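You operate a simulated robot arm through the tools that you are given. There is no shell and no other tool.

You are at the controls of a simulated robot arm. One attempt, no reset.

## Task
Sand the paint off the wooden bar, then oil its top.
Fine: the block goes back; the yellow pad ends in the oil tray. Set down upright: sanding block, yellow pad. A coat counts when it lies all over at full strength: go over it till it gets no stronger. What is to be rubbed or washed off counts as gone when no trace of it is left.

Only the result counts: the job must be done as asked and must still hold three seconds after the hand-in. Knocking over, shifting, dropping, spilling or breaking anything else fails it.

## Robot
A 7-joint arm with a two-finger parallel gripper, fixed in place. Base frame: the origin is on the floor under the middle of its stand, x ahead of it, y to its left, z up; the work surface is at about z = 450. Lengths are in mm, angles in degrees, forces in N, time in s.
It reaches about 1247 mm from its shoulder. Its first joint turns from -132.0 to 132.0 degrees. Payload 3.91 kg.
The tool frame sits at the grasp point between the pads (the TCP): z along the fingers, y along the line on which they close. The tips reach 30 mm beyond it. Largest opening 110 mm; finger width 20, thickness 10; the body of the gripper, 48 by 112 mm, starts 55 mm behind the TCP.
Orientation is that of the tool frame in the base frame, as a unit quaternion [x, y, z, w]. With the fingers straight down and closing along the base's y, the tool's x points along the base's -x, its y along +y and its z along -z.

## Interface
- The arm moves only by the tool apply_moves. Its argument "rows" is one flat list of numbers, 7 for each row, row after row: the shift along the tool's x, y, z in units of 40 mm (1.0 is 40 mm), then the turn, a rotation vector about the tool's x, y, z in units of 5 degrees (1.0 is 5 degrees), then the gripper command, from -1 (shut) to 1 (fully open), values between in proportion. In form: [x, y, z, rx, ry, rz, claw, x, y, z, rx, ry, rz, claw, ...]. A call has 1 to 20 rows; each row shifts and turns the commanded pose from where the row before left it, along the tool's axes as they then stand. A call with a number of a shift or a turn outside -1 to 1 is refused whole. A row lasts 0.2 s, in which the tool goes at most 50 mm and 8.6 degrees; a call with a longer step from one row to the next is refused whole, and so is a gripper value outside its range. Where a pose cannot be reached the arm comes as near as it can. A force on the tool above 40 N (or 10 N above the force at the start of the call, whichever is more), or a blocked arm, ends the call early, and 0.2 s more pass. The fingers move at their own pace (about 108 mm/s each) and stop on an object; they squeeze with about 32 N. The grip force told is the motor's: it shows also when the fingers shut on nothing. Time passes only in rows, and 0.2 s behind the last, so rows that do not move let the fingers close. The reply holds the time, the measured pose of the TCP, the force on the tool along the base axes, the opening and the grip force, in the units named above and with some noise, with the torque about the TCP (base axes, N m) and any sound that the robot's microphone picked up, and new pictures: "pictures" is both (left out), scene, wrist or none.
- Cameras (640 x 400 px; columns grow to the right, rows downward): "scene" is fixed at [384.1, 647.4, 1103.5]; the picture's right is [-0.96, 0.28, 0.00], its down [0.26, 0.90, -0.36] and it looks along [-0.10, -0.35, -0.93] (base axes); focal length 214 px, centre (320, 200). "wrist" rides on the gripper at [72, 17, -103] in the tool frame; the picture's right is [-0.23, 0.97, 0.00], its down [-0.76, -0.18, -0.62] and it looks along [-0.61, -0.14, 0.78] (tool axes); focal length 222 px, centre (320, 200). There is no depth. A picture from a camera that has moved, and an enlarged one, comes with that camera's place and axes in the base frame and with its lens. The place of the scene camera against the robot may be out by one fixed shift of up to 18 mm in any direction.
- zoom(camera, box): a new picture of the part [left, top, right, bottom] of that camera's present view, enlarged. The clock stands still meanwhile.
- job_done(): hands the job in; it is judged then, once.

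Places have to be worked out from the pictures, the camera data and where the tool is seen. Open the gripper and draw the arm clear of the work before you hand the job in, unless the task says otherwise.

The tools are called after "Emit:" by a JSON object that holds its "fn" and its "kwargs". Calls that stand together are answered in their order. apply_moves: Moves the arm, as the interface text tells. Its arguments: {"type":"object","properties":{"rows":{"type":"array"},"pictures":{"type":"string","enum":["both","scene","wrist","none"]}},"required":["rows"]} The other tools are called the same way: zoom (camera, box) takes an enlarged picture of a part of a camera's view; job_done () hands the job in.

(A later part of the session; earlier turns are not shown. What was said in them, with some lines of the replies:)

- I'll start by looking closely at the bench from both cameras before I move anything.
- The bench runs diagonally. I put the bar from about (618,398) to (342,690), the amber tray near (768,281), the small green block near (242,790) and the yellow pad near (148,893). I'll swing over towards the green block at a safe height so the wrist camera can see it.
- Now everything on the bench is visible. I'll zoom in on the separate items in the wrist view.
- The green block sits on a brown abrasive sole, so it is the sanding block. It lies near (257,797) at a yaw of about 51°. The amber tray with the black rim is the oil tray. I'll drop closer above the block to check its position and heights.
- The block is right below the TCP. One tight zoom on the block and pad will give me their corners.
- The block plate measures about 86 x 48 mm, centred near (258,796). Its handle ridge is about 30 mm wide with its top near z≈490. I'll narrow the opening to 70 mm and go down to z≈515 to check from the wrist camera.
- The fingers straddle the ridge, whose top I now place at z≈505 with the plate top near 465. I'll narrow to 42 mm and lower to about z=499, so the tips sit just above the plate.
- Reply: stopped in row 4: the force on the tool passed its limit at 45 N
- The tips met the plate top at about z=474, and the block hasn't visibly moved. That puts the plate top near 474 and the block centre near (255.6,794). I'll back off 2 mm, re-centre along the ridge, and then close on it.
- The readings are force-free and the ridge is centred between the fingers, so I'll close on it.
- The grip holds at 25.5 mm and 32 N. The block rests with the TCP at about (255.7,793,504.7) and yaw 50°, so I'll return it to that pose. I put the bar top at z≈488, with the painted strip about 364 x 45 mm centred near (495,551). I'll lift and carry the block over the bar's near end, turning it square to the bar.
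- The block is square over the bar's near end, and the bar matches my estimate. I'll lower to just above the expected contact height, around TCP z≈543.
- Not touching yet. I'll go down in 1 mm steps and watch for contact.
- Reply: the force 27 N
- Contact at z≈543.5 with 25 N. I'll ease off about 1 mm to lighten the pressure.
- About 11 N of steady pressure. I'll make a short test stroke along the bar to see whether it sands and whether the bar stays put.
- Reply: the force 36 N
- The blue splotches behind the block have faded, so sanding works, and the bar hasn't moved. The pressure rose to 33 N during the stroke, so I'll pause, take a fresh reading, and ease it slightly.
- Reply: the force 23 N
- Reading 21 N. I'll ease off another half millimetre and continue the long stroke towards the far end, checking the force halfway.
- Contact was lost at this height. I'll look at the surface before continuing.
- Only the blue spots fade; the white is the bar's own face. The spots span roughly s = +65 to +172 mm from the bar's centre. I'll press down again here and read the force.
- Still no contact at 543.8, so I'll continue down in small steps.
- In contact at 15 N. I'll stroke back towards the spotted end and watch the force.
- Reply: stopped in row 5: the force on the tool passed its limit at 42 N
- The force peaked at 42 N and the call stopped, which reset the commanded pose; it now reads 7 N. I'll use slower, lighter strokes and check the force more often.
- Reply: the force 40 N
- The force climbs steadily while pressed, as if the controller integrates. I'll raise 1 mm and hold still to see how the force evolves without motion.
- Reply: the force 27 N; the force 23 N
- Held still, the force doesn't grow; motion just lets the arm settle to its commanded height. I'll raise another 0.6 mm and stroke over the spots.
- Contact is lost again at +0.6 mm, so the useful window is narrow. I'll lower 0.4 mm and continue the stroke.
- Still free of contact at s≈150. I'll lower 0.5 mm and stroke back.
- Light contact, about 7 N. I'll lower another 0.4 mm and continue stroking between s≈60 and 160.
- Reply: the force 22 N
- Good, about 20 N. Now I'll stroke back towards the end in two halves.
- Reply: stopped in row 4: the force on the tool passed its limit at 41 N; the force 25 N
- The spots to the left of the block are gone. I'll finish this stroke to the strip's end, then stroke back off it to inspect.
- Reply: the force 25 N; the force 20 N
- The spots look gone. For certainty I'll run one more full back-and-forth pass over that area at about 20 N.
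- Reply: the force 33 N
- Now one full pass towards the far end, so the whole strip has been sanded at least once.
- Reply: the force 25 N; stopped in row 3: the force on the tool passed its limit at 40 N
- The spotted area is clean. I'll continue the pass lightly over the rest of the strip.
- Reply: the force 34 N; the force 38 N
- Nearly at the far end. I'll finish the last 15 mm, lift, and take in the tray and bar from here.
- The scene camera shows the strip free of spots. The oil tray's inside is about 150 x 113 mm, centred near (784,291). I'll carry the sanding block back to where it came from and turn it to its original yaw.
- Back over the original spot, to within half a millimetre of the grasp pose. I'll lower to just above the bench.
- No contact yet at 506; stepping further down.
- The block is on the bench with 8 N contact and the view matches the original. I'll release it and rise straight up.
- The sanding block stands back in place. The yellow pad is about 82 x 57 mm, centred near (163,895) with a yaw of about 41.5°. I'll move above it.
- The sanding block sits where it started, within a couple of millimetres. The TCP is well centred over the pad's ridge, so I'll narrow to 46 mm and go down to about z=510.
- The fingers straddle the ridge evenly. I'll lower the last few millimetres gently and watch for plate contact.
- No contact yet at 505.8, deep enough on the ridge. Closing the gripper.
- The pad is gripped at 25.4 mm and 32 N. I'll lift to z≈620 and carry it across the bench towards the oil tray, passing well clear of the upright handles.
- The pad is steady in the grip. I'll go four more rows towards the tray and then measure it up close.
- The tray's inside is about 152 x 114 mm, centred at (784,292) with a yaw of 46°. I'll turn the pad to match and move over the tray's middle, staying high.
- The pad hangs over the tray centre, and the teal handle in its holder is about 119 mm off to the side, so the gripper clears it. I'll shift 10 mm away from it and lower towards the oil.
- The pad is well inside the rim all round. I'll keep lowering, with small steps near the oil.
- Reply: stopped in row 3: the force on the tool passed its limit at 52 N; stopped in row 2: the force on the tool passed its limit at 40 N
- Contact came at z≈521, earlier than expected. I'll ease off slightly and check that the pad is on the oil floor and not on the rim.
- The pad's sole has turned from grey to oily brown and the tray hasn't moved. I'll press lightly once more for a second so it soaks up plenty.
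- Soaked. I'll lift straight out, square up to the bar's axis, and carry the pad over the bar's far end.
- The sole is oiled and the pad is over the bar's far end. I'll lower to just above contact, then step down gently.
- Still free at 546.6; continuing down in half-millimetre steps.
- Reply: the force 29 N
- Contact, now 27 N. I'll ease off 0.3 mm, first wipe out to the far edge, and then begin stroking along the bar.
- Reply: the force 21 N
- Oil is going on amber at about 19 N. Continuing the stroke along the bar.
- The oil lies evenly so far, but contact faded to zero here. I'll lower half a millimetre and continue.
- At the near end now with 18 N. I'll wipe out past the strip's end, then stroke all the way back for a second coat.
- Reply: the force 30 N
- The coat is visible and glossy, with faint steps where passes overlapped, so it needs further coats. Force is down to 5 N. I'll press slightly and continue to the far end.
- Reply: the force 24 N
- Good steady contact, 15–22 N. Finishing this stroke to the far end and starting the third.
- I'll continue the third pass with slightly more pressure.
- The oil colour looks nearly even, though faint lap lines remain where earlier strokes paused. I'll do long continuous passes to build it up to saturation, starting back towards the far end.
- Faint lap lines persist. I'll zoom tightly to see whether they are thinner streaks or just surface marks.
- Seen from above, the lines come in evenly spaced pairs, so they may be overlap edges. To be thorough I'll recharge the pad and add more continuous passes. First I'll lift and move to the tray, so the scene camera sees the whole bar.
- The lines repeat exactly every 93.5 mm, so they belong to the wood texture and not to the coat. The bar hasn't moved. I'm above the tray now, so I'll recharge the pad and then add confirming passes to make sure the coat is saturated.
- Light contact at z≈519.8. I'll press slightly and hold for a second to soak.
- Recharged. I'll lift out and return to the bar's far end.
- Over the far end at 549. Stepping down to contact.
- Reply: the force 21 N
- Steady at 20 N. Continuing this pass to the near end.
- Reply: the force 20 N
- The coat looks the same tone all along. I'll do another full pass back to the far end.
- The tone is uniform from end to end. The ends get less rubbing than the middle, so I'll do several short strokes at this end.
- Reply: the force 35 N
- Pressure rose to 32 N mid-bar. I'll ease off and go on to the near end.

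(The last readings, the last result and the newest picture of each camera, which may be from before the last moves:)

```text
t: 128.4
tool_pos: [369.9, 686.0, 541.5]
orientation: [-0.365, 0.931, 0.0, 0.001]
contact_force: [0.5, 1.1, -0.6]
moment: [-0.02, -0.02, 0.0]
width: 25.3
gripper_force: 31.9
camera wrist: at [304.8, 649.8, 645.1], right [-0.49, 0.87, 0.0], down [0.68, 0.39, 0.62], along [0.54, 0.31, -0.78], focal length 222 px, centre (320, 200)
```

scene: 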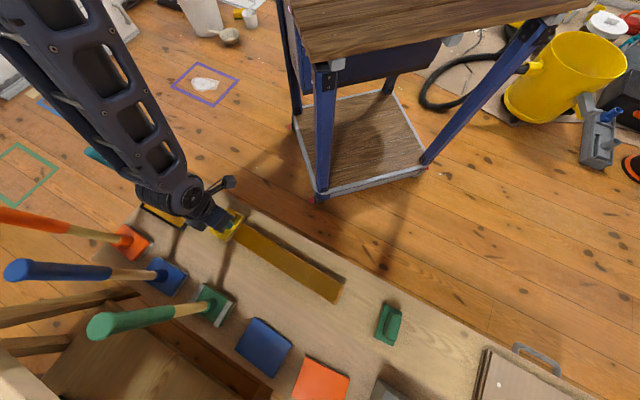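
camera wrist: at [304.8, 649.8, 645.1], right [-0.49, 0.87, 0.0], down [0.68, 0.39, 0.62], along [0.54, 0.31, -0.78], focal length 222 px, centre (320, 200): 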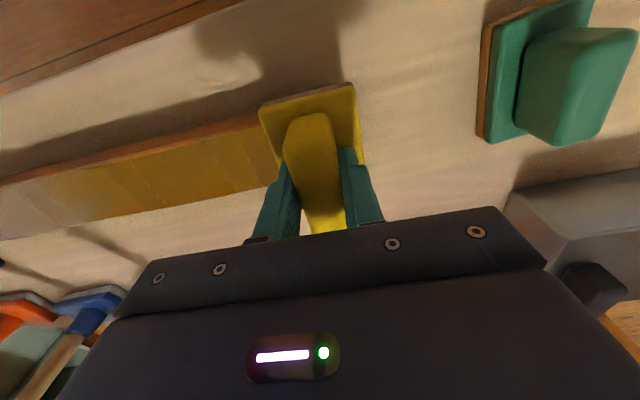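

Contact was lost on that last part. I'll lower 0.5 mm and repeat the short strokes at this end.

Emit:
{"fn": "apply_moves", "kwargs": {"rows": [0, -0.4, 0.012, 0, 0, 0, -1, 0, -0.4, 0, 0, 0, 0, -1, 0, 0.4, 0, 0, 0, 0, -1, 0, 0.4, 0, 0, 0, 0, -1], "pictures": "none"}}

Emit:
{"fn": "apply_moves", "kwargs": {"rows": [0, -0.4, 0.004, 0, 0, 0, -1, 0, -0.4, 0, 0, 0, 0, -1, 0, 0.4, 0, 0, 0, 0, -1, 0, 0.4, 0, 0, 0, 0, -1], "pictures": "none"}}

```text
t: 129.4
tool_pos: [370.2, 686.5, 542.5]
orientation: [-0.365, 0.931, 0.0, 0.001]
contact_force: [6.0, -7.2, 24.3]
moment: [-0.48, -0.22, 0.07]
width: 25.3
gripper_force: 32.2
```

```text
t: 130.1
tool_pos: [388.8, 667.3, 541.8]
orientation: [-0.364, 0.931, -0.001, 0.001]
contact_force: [-3.4, -5.9, 14.8]
moment: [-0.09, 0.24, 0.01]
width: 25.4
gripper_force: 31.8
stopped in row 3: the force on the tool passed its limit at 42 N (the readings are from after the stop); the commanded pose is now the measured one
```

A short spike stopped the call; it is resting at 15 N. I'll do two more gentle strokes at the near end, then the final full pass back towards the tray.

Emit:
{"fn": "apply_moves", "kwargs": {"rows": [0, 0.35, -0.006, 0, 0, 0, -1, 0, 0.35, 0, 0, 0, 0, -1, 0, -0.4, 0, 0, 0, 0, -1, 0, -0.4, 0, 0, 0, 0, -1, 0, 0.4, 0, 0, 0, 0, -1, 0, 0.4, 0, 0, 0, 0, -1], "pictures": "none"}}

Emit:
{"fn": "apply_moves", "kwargs": {"rows": [0, -0.45, 0, 0, 0, 0, -1, 0, -0.45, 0, 0, 0, 0, -1, 0, -0.45, 0, 0, 0, 0, -1, 0, -0.45, 0, 0, 0, 0, -1, 0, -0.45, 0, 0, 0, 0, -1, 0, -0.45, 0, 0, 0, 0, -1, 0, -0.45, 0, 0, 0, 0, -1, 0, -0.45, 0, 0, 0, 0, -1, 0, -0.45, 0, 0, 0, 0, -1], "pictures": "none"}}

```text
t: 131.5
tool_pos: [370.3, 688.1, 543.2]
orientation: [-0.365, 0.931, -0.001, 0.001]
contact_force: [0.6, -0.7, 3.2]
moment: [0.03, -0.07, -0.03]
width: 25.5
gripper_force: 31.8
```

```text
t: 133.5
tool_pos: [479.7, 569.5, 540.8]
orientation: [-0.364, 0.932, 0.001, 0.001]
contact_force: [-6.2, 7.8, 23.4]
moment: [0.13, 0.19, -0.08]
width: 25.2
gripper_force: 32.1
```

Emit:
{"fn": "apply_moves", "kwargs": {"rows": [0, -0.43, -0.001, 0, 0, 0, -1, 0, -0.43, -0.001, 0, 0, 0, -1, 0, -0.43, -0.001, 0, 0, 0, -1, 0, -0.43, -0.001, 0, 0, 0, -1, 0, -0.43, -0.001, 0, 0, 0, -1, 0, -0.43, -0.001, 0, 0, 0, -1, 0, -0.43, -0.001, 0, 0, 0, -1, 0, -0.43, -0.001, 0, 0, 0, -1, 0, -0.43, 0, 0, 0, 0, -1, 0, -0.43, 0, 0, 0, 0, -1, 0, -0.43, 0, 0, 0, 0, -1, 0, -0.4, 0, 0, 0, 0, -1], "pictures": "wrist"}}

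```text
t: 134.8
tool_pos: [541.2, 503.3, 542.2]
orientation: [-0.365, 0.931, 0.0, 0.001]
contact_force: [0.8, -5.6, 12.7]
moment: [-0.22, -0.07, 0.03]
width: 25.4
gripper_force: 32.3
stopped in row 6: the force on the tool passed its limit at 41 N (the readings are from after the stop); the commanded pose is now the measured one
camera wrist: at [476.5, 466.6, 644.2], right [-0.49, 0.87, 0.0], down [0.68, 0.39, 0.62], along [0.54, 0.31, -0.78], focal length 222 px, centre (320, 200)
```

wrist: 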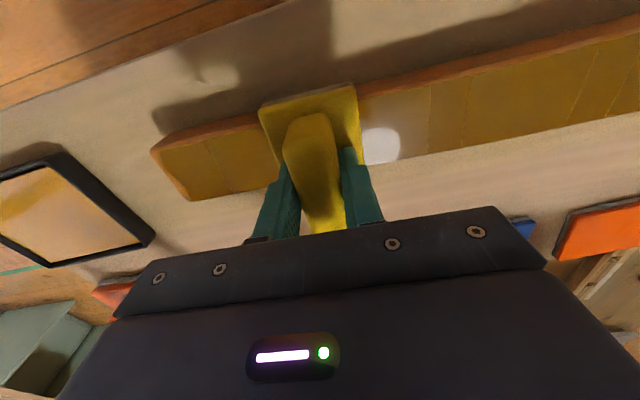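

Another small spike; it's back to 13 N. I'll ease slightly and finish the pass to the far end.

Emit:
{"fn": "apply_moves", "kwargs": {"rows": [0, -0.4, -0.006, 0, 0, 0, -1, 0, -0.4, -0.001, 0, 0, 0, -1, 0, -0.4, -0.001, 0, 0, 0, -1, 0, -0.4, -0.001, 0, 0, 0, -1, 0, -0.4, -0.001, 0, 0, 0, -1, 0, -0.4, -0.001, 0, 0, 0, -1, 0, -0.4, 0, 0, 0, 0, -1, 0, -0.2, 0, 0, 0, 0, -1], "pictures": "none"}}

```text
t: 136.6
tool_pos: [621.1, 414.8, 540.7]
orientation: [-0.366, 0.931, -0.001, 0.001]
contact_force: [-3.0, 5.0, 12.7]
moment: [0.26, 0.15, -0.02]
width: 25.6
gripper_force: 32.2
```

At the far end. Two short strokes here, then I'll lift and move above the tray to inspect the whole coat.

Emit:
{"fn": "apply_moves", "kwargs": {"rows": [0, 0.4, 0, 0, 0, 0, -1, 0, 0.4, 0, 0, 0, 0, -1, 0, -0.4, 0, 0, 0, 0, -1, 0, -0.4, 0, 0, 0, 0, -1, 0, 0, -0.3, 0, 0, 0, -1, 0, 0, -0.7, 0, 0, 0, -1, 0, 0, -0.7, 0, 0, 0, -1, -0.182, -0.955, 0, 0, 0, 0, -1, -0.182, -0.955, 0, 0, 0, 0, -1, -0.182, -0.955, 0, 0, 0, 0, -1, -0.182, -0.955, 0, 0, 0, 0, -1, -0.182, -0.955, 0, 0, 0, 0, -1, 0, 0, 0, 0, 0, -0.66, -1, 0, 0, 0, 0, 0, 0, -1], "pictures": "both"}}

Emit:
{"fn": "zoom", "kwargs": {"camera": "scene", "box": [205, 205, 355, 310]}}

Emit:
{"fn": "zoom", "kwargs": {"camera": "scene", "box": [290, 240, 370, 310]}}

Emit:
{"fn": "zoom", "kwargs": {"camera": "scene", "box": [200, 200, 280, 260]}}

```text
t: 139.6
tool_pos: [779.3, 299.3, 608.9]
orientation: [-0.393, 0.92, 0.0, 0.0]
contact_force: [0.5, -0.2, -1.0]
moment: [-0.01, 0.0, 0.0]
width: 25.5
gripper_force: 31.8
camera wrist: at [716.6, 259.6, 711.7], right [-0.54, 0.84, 0.0], down [0.66, 0.43, 0.62], along [0.52, 0.34, -0.78], focal length 222 px, centre (320, 200)
```

scene: 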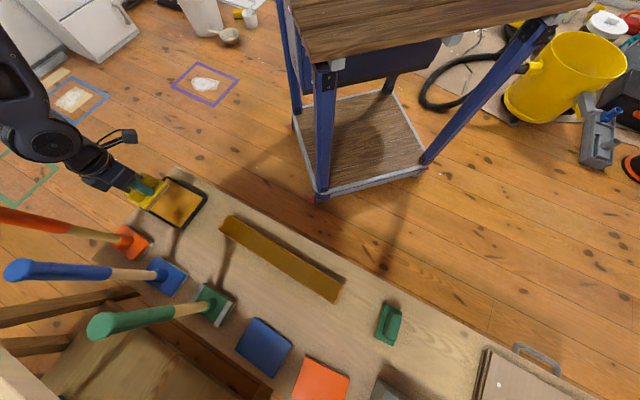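
wrist: 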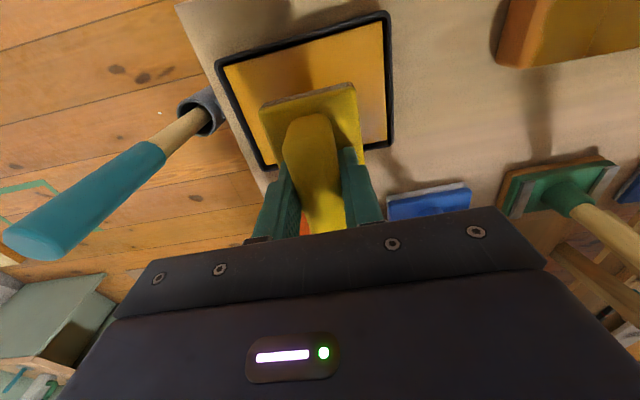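

```text
3.81 times, centred on (280, 258) of scene
camera zoom: at [384.1, 647.4, 1103.5], right [-0.96, 0.28, 0.0], down [0.26, 0.9, -0.36], along [-0.1, -0.35, -0.93], focal length 817 px, centre (472, -19)
```

zoom: 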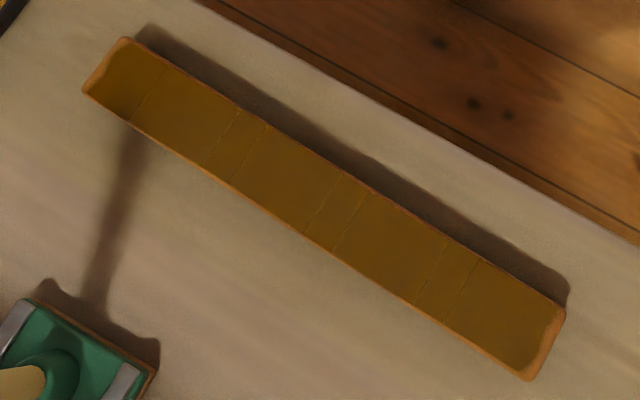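

```text
5.71 times, centred on (330, 275) of scene
camera zoom: at [384.1, 647.4, 1103.5], right [-0.96, 0.28, 0.0], down [0.26, 0.9, -0.36], along [-0.1, -0.35, -0.93], focal length 1226 px, centre (263, -229)
```

zoom: 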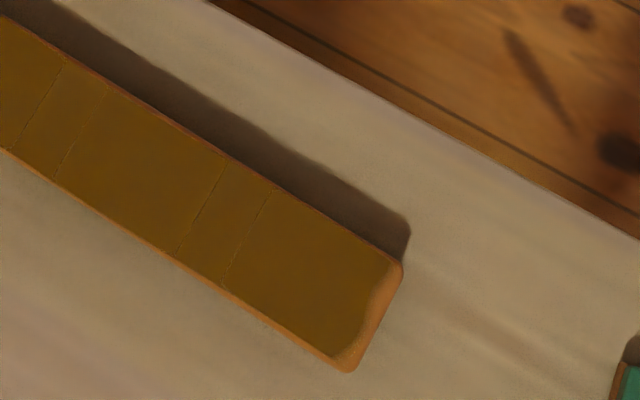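

```text
6.67 times, centred on (240, 230) of scene
camera zoom: at [384.1, 647.4, 1103.5], right [-0.96, 0.28, 0.0], down [0.26, 0.9, -0.36], along [-0.1, -0.35, -0.93], focal length 1430 px, centre (853, 0)
```

zoom: 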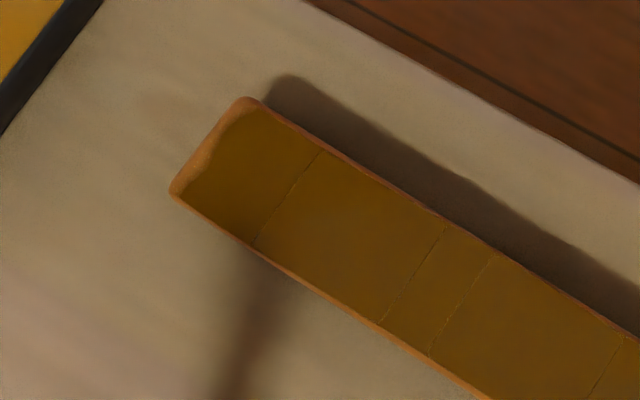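

The coat looks identical before and after the recharge and extra passes, so it is saturated, and it extends past the whole former white strip. The bar hasn't shifted. Now I'll set the pad down in the tray.

Emit:
{"fn": "apply_moves", "kwargs": {"rows": [0, 0, 0.8, 0, 0, 0, -1, 0, 0, 0.8, 0, 0, 0, -1, 0, 0, 0.4, 0, 0, 0, -1, 0, 0, 0.08, 0, 0, 0, -1, 0, 0, 0.04, 0, 0, 0, -1], "pictures": "none"}}

Emit:
{"fn": "apply_moves", "kwargs": {"rows": [0, 0, 0.025, 0, 0, 0, -1, 0, 0, 0.025, 0, 0, 0, -1], "pictures": "none"}}

Emit:
{"fn": "apply_moves", "kwargs": {"rows": [0, 0, 0.02, 0, 0, 0, -1, 0, 0, 0.015, 0, 0, 0, -1], "pictures": "none"}}

```text
t: 140.8
tool_pos: [778.2, 300.2, 523.5]
orientation: [-0.392, 0.92, 0.0, 0.0]
contact_force: [-0.2, 1.1, -0.7]
moment: [-0.01, -0.02, 0.0]
width: 25.5
gripper_force: 31.8
```

```text
t: 141.4
tool_pos: [779.3, 300.3, 522.4]
orientation: [-0.39, 0.921, -0.001, 0.001]
contact_force: [0.3, -0.3, -0.9]
moment: [0.02, 0.02, 0.04]
width: 25.3
gripper_force: 31.7
```

```text
t: 142.0
tool_pos: [779.3, 299.1, 521.6]
orientation: [-0.392, 0.92, -0.001, 0.0]
contact_force: [0.1, 0.0, -0.4]
moment: [-0.01, 0.0, 0.04]
width: 25.3
gripper_force: 32.1
```

Still hanging free at about 521; stepping down further to the tray floor.

Emit:
{"fn": "apply_moves", "kwargs": {"rows": [0, 0, 0.02, 0, 0, 0, -1, 0, 0, 0.015, 0, 0, 0, -1], "pictures": "none"}}

Emit:
{"fn": "apply_moves", "kwargs": {"rows": [0, 0, 0.015, 0, 0, 0, -1], "pictures": "none"}}

Emit:
{"fn": "apply_moves", "kwargs": {"rows": [0, 0, 0.012, 0, 0, 0, -1], "pictures": "none"}}

```text
t: 142.6
tool_pos: [779.0, 300.2, 518.7]
orientation: [-0.391, 0.92, -0.001, 0.0]
contact_force: [-1.1, -0.1, -1.6]
moment: [0.0, 0.03, 0.01]
width: 25.4
gripper_force: 32.3
```

```text
t: 143.0
tool_pos: [779.5, 300.1, 519.1]
orientation: [-0.392, 0.92, -0.001, 0.0]
contact_force: [0.2, 0.2, -0.8]
moment: [-0.03, 0.03, 0.01]
width: 25.4
gripper_force: 32.0
```

```text
t: 143.4
tool_pos: [779.1, 299.7, 518.6]
orientation: [-0.392, 0.92, 0.001, 0.001]
contact_force: [-0.1, 0.2, -0.5]
moment: [0.02, 0.0, 0.02]
width: 25.3
gripper_force: 31.6
```

Emit:
{"fn": "apply_moves", "kwargs": {"rows": [0, 0, 0.012, 0, 0, 0, -1], "pictures": "none"}}

Emit:
{"fn": "apply_moves", "kwargs": {"rows": [0, 0, 0.012, 0, 0, 0, -1], "pictures": "wrist"}}

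```text
t: 143.8
tool_pos: [778.7, 299.2, 519.0]
orientation: [-0.391, 0.92, 0.0, 0.0]
contact_force: [-0.6, 0.5, 1.9]
moment: [0.11, -0.03, 0.03]
width: 25.6
gripper_force: 31.7
```

```text
t: 144.2
tool_pos: [778.3, 300.3, 520.0]
orientation: [-0.392, 0.92, 0.0, 0.001]
contact_force: [-2.0, -1.1, 10.9]
moment: [0.07, 0.06, -0.03]
width: 25.6
gripper_force: 32.2
camera wrist: at [716.8, 259.9, 621.1], right [-0.54, 0.84, 0.0], down [0.66, 0.43, 0.62], along [0.52, 0.34, -0.78], focal length 222 px, centre (320, 200)
```

wrist: 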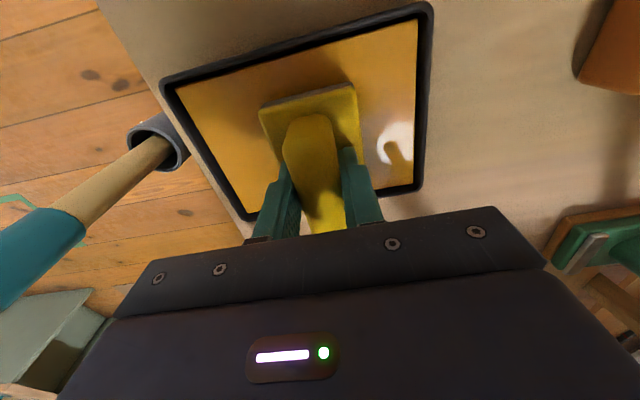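

The pad rests on the tray floor with 11 N. I'll release it and rise straight up.

Emit:
{"fn": "apply_moves", "kwargs": {"rows": [0, 0, 0, 0, 0, 0, -0.2, 0, 0, 0, 0, 0, 0, -0.2, 0, 0, -0.2, 0, 0, 0, -0.2, 0, 0, -0.8, 0, 0, 0, -0.2, 0, 0, -0.9, 0, 0, 0, -0.2, 0, 0, -0.9, 0, 0, 0, -0.2, 0, 0, -0.9, 0, 0, 0, -0.2, 0, 0, -0.9, 0, 0, 0, -0.2], "pictures": "both"}}

Emit:
{"fn": "zoom", "kwargs": {"camera": "wrist", "box": [180, 0, 460, 200]}}

```text
t: 146.0
tool_pos: [780.1, 298.6, 702.8]
orientation: [-0.392, 0.92, 0.0, 0.0]
contact_force: [0.4, -0.3, 0.5]
moment: [0.01, -0.01, 0.02]
width: 44.0
gripper_force: 0.0
camera wrist: at [718.2, 258.3, 804.4], right [-0.54, 0.84, 0.0], down [0.66, 0.43, 0.62], along [0.52, 0.34, -0.78], focal length 222 px, centre (320, 200)
```

scene: 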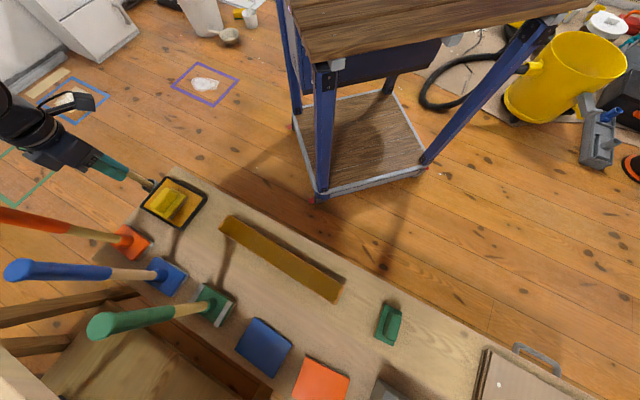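
wrist: 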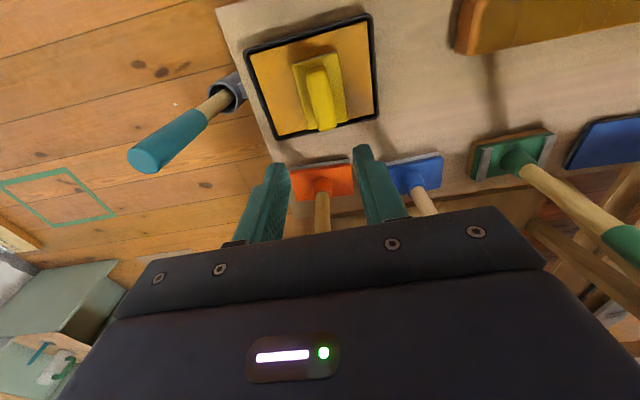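

```text
2.00 times, centred on (320, 100) of wrist
camera zoom: at [718.2, 258.3, 804.4], right [-0.54, 0.84, 0.0], down [0.66, 0.43, 0.62], along [0.52, 0.34, -0.78], focal length 444 px, centre (320, 400)
```

zoom: 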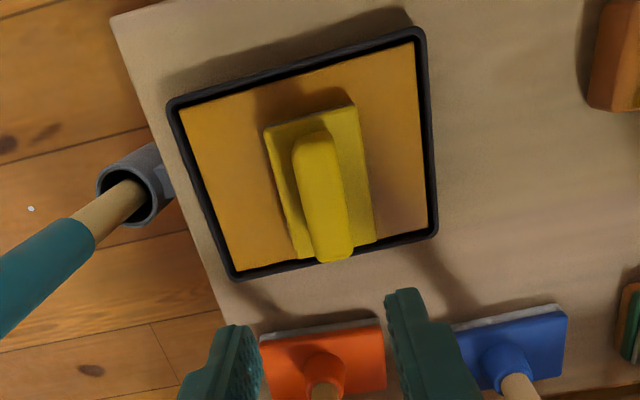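

The pad stands upright inside the tray. I'll draw the arm back towards the robot and inspect the bar with the wrist camera.

Emit:
{"fn": "apply_moves", "kwargs": {"rows": [0.386, 0.947, -0.05, 0, 0, 0, 0.2, 0.386, 0.947, -0.05, 0, 0, 0, 0.2, 0.386, 0.947, -0.05, 0, 0, 0, 0.2, 0.386, 0.947, -0.05, 0, 0, 0, 0.5, 0.386, 0.947, -0.05, 0, 0, 0, 0.5, 0.386, 0.947, -0.05, 0, 0, 0, 0.5, 0.386, 0.947, -0.05, 0, 0, 0, 1, 0.386, 0.947, -0.05, 0, 0, 0, 1, 0.386, 0.947, -0.05, 0, 0, 0, 1, 0.386, 0.947, -0.05, 0, 0, 0, 1], "pictures": "both"}}

Emit:
{"fn": "zoom", "kwargs": {"camera": "wrist", "box": [100, 60, 520, 240]}}

Emit:
{"fn": "zoom", "kwargs": {"camera": "scene", "box": [205, 205, 355, 310]}}

Emit:
{"fn": "zoom", "kwargs": {"camera": "scene", "box": [340, 270, 600, 400]}}

Emit:
{"fn": "zoom", "kwargs": {"camera": "scene", "box": [80, 140, 300, 340]}}

```text
t: 148.2
tool_pos: [398.9, 452.6, 721.4]
orientation: [-0.39, 0.921, -0.001, 0.001]
contact_force: [0.7, -0.7, 0.3]
moment: [0.03, 0.03, -0.01]
width: 109.9
gripper_force: 0.0
camera wrist: at [336.8, 411.7, 824.1], right [-0.54, 0.84, 0.0], down [0.66, 0.42, 0.62], along [0.52, 0.34, -0.78], focal length 222 px, centre (320, 200)
```

scene: 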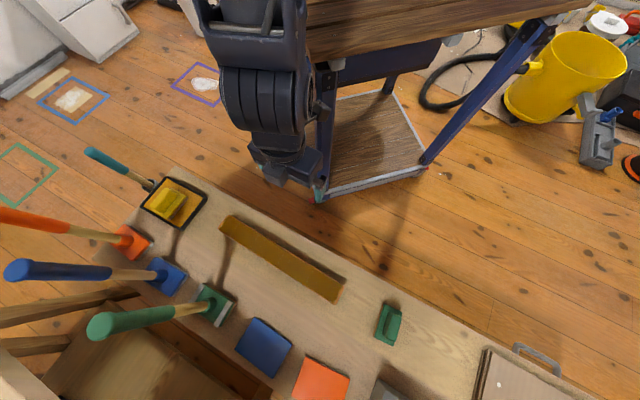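
wrist: 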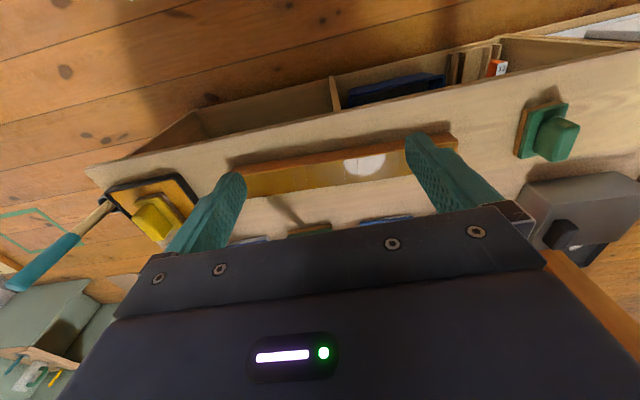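

```text
1.52 times, centred on (310, 150) of wrist
camera zoom: at [336.8, 411.7, 824.1], right [-0.54, 0.84, 0.0], down [0.66, 0.42, 0.62], along [0.52, 0.34, -0.78], focal length 338 px, centre (335, 276)
```

zoom: 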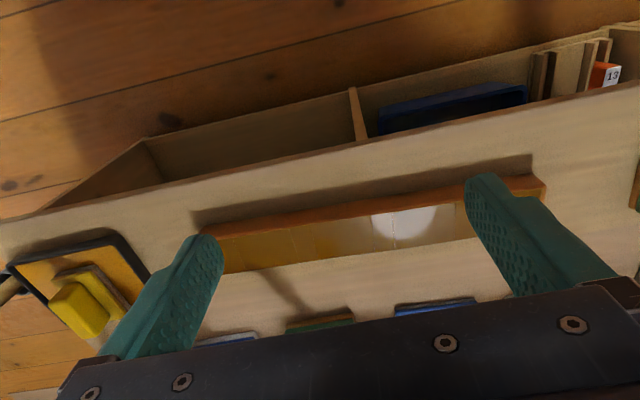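

```text
3.81 times, centred on (280, 258) of scene
camera zoom: at [384.1, 647.4, 1103.5], right [-0.96, 0.28, 0.0], down [0.26, 0.9, -0.36], along [-0.1, -0.35, -0.93], focal length 817 px, centre (472, -19)
```

zoom: 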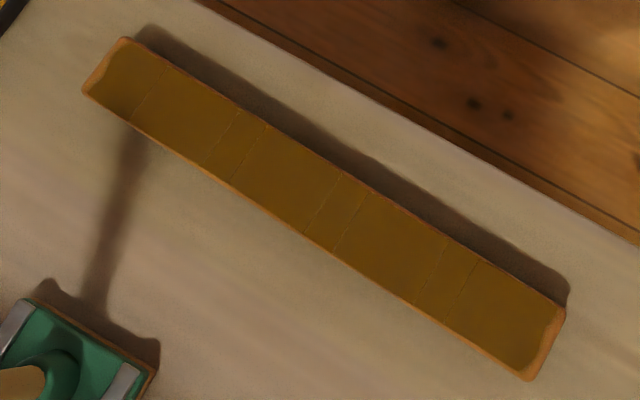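

```text
2.46 times, centred on (470, 335) of scene
camera zoom: at [384.1, 647.4, 1103.5], right [-0.96, 0.28, 0.0], down [0.26, 0.9, -0.36], along [-0.1, -0.35, -0.93], focal length 528 px, centre (-49, -132)
```

zoom: 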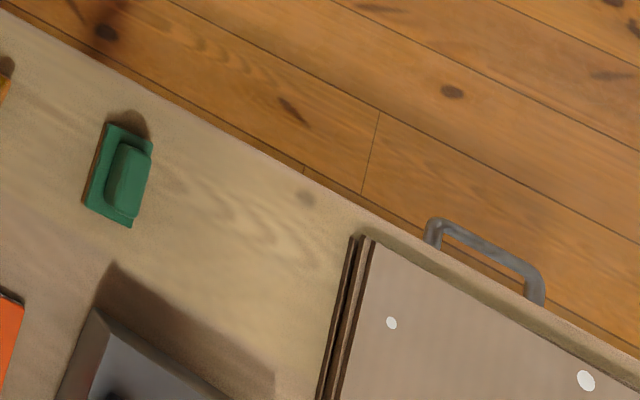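

```text
2.00 times, centred on (190, 240) of scene
camera zoom: at [384.1, 647.4, 1103.5], right [-0.96, 0.28, 0.0], down [0.26, 0.9, -0.36], along [-0.1, -0.35, -0.93], focal length 429 px, centre (580, 120)
```

zoom: 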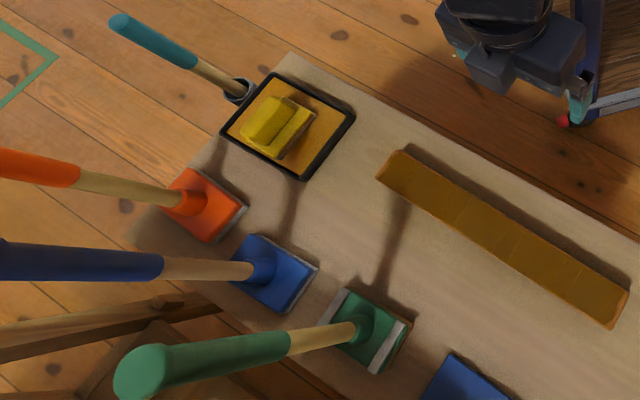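

Everything checks out: the bar is clean and evenly oiled, the sanding block is back upright, and the pad stands in the tray. Nothing else has moved. I'll raise the open gripper a bit further clear before handing in.

Emit:
{"fn": "apply_moves", "kwargs": {"rows": [0, 0, -0.8, 0, 0, 0, 1, 0, 0, -0.8, 0, 0, 0, 1, 0, 0, 0, 0, 0, 0, 1], "pictures": "scene"}}

```text
t: 149.0
tool_pos: [399.8, 452.1, 786.0]
orientation: [-0.392, 0.92, -0.001, 0.001]
contact_force: [-0.3, 0.4, 0.2]
moment: [0.01, -0.02, 0.04]
width: 109.9
gripper_force: 0.0
```

scene: 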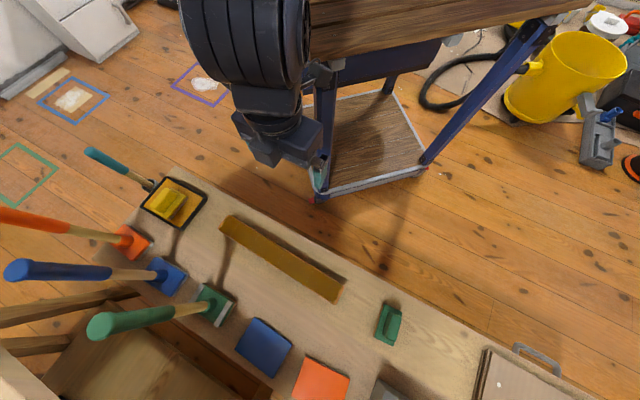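

The gripper is open and clear, and the scene is at rest with everything in place. Handing the job in.

Emit:
{"fn": "job_done", "kwargs": {}}

```text
The job is handed in.
```

The bar is sanded and its top is oiled, and I've handed the job in. I haven't had a verdict back from the judging.

- **Paint:** I sanded the spotted end until no blue was visible in the close-ups, then ran the sanding block along the rest of the strip.
- **Oil:** The coat looks the same tone from end to end. I soaked the pad a second time and went over the bar again, and the coat looked no darker, so I took it as full strength. About 5 mm at each end, past the old white strip and on what look like rounded edges, shows no oil. That didn't change however far I wiped past the ends.
- **Sanding block:** It is back upright, within about 3 mm of where it started.
- **Yellow pad:** It stands upright inside the oil tray.

A few pressing moves stopped early on the force limit, peaking at about 52 N when the pad first touched the tray floor. The bar and the tray are still in their original positions in the pictures, and I saw nothing else moved. The gripper is open and drawn clear of the bench.
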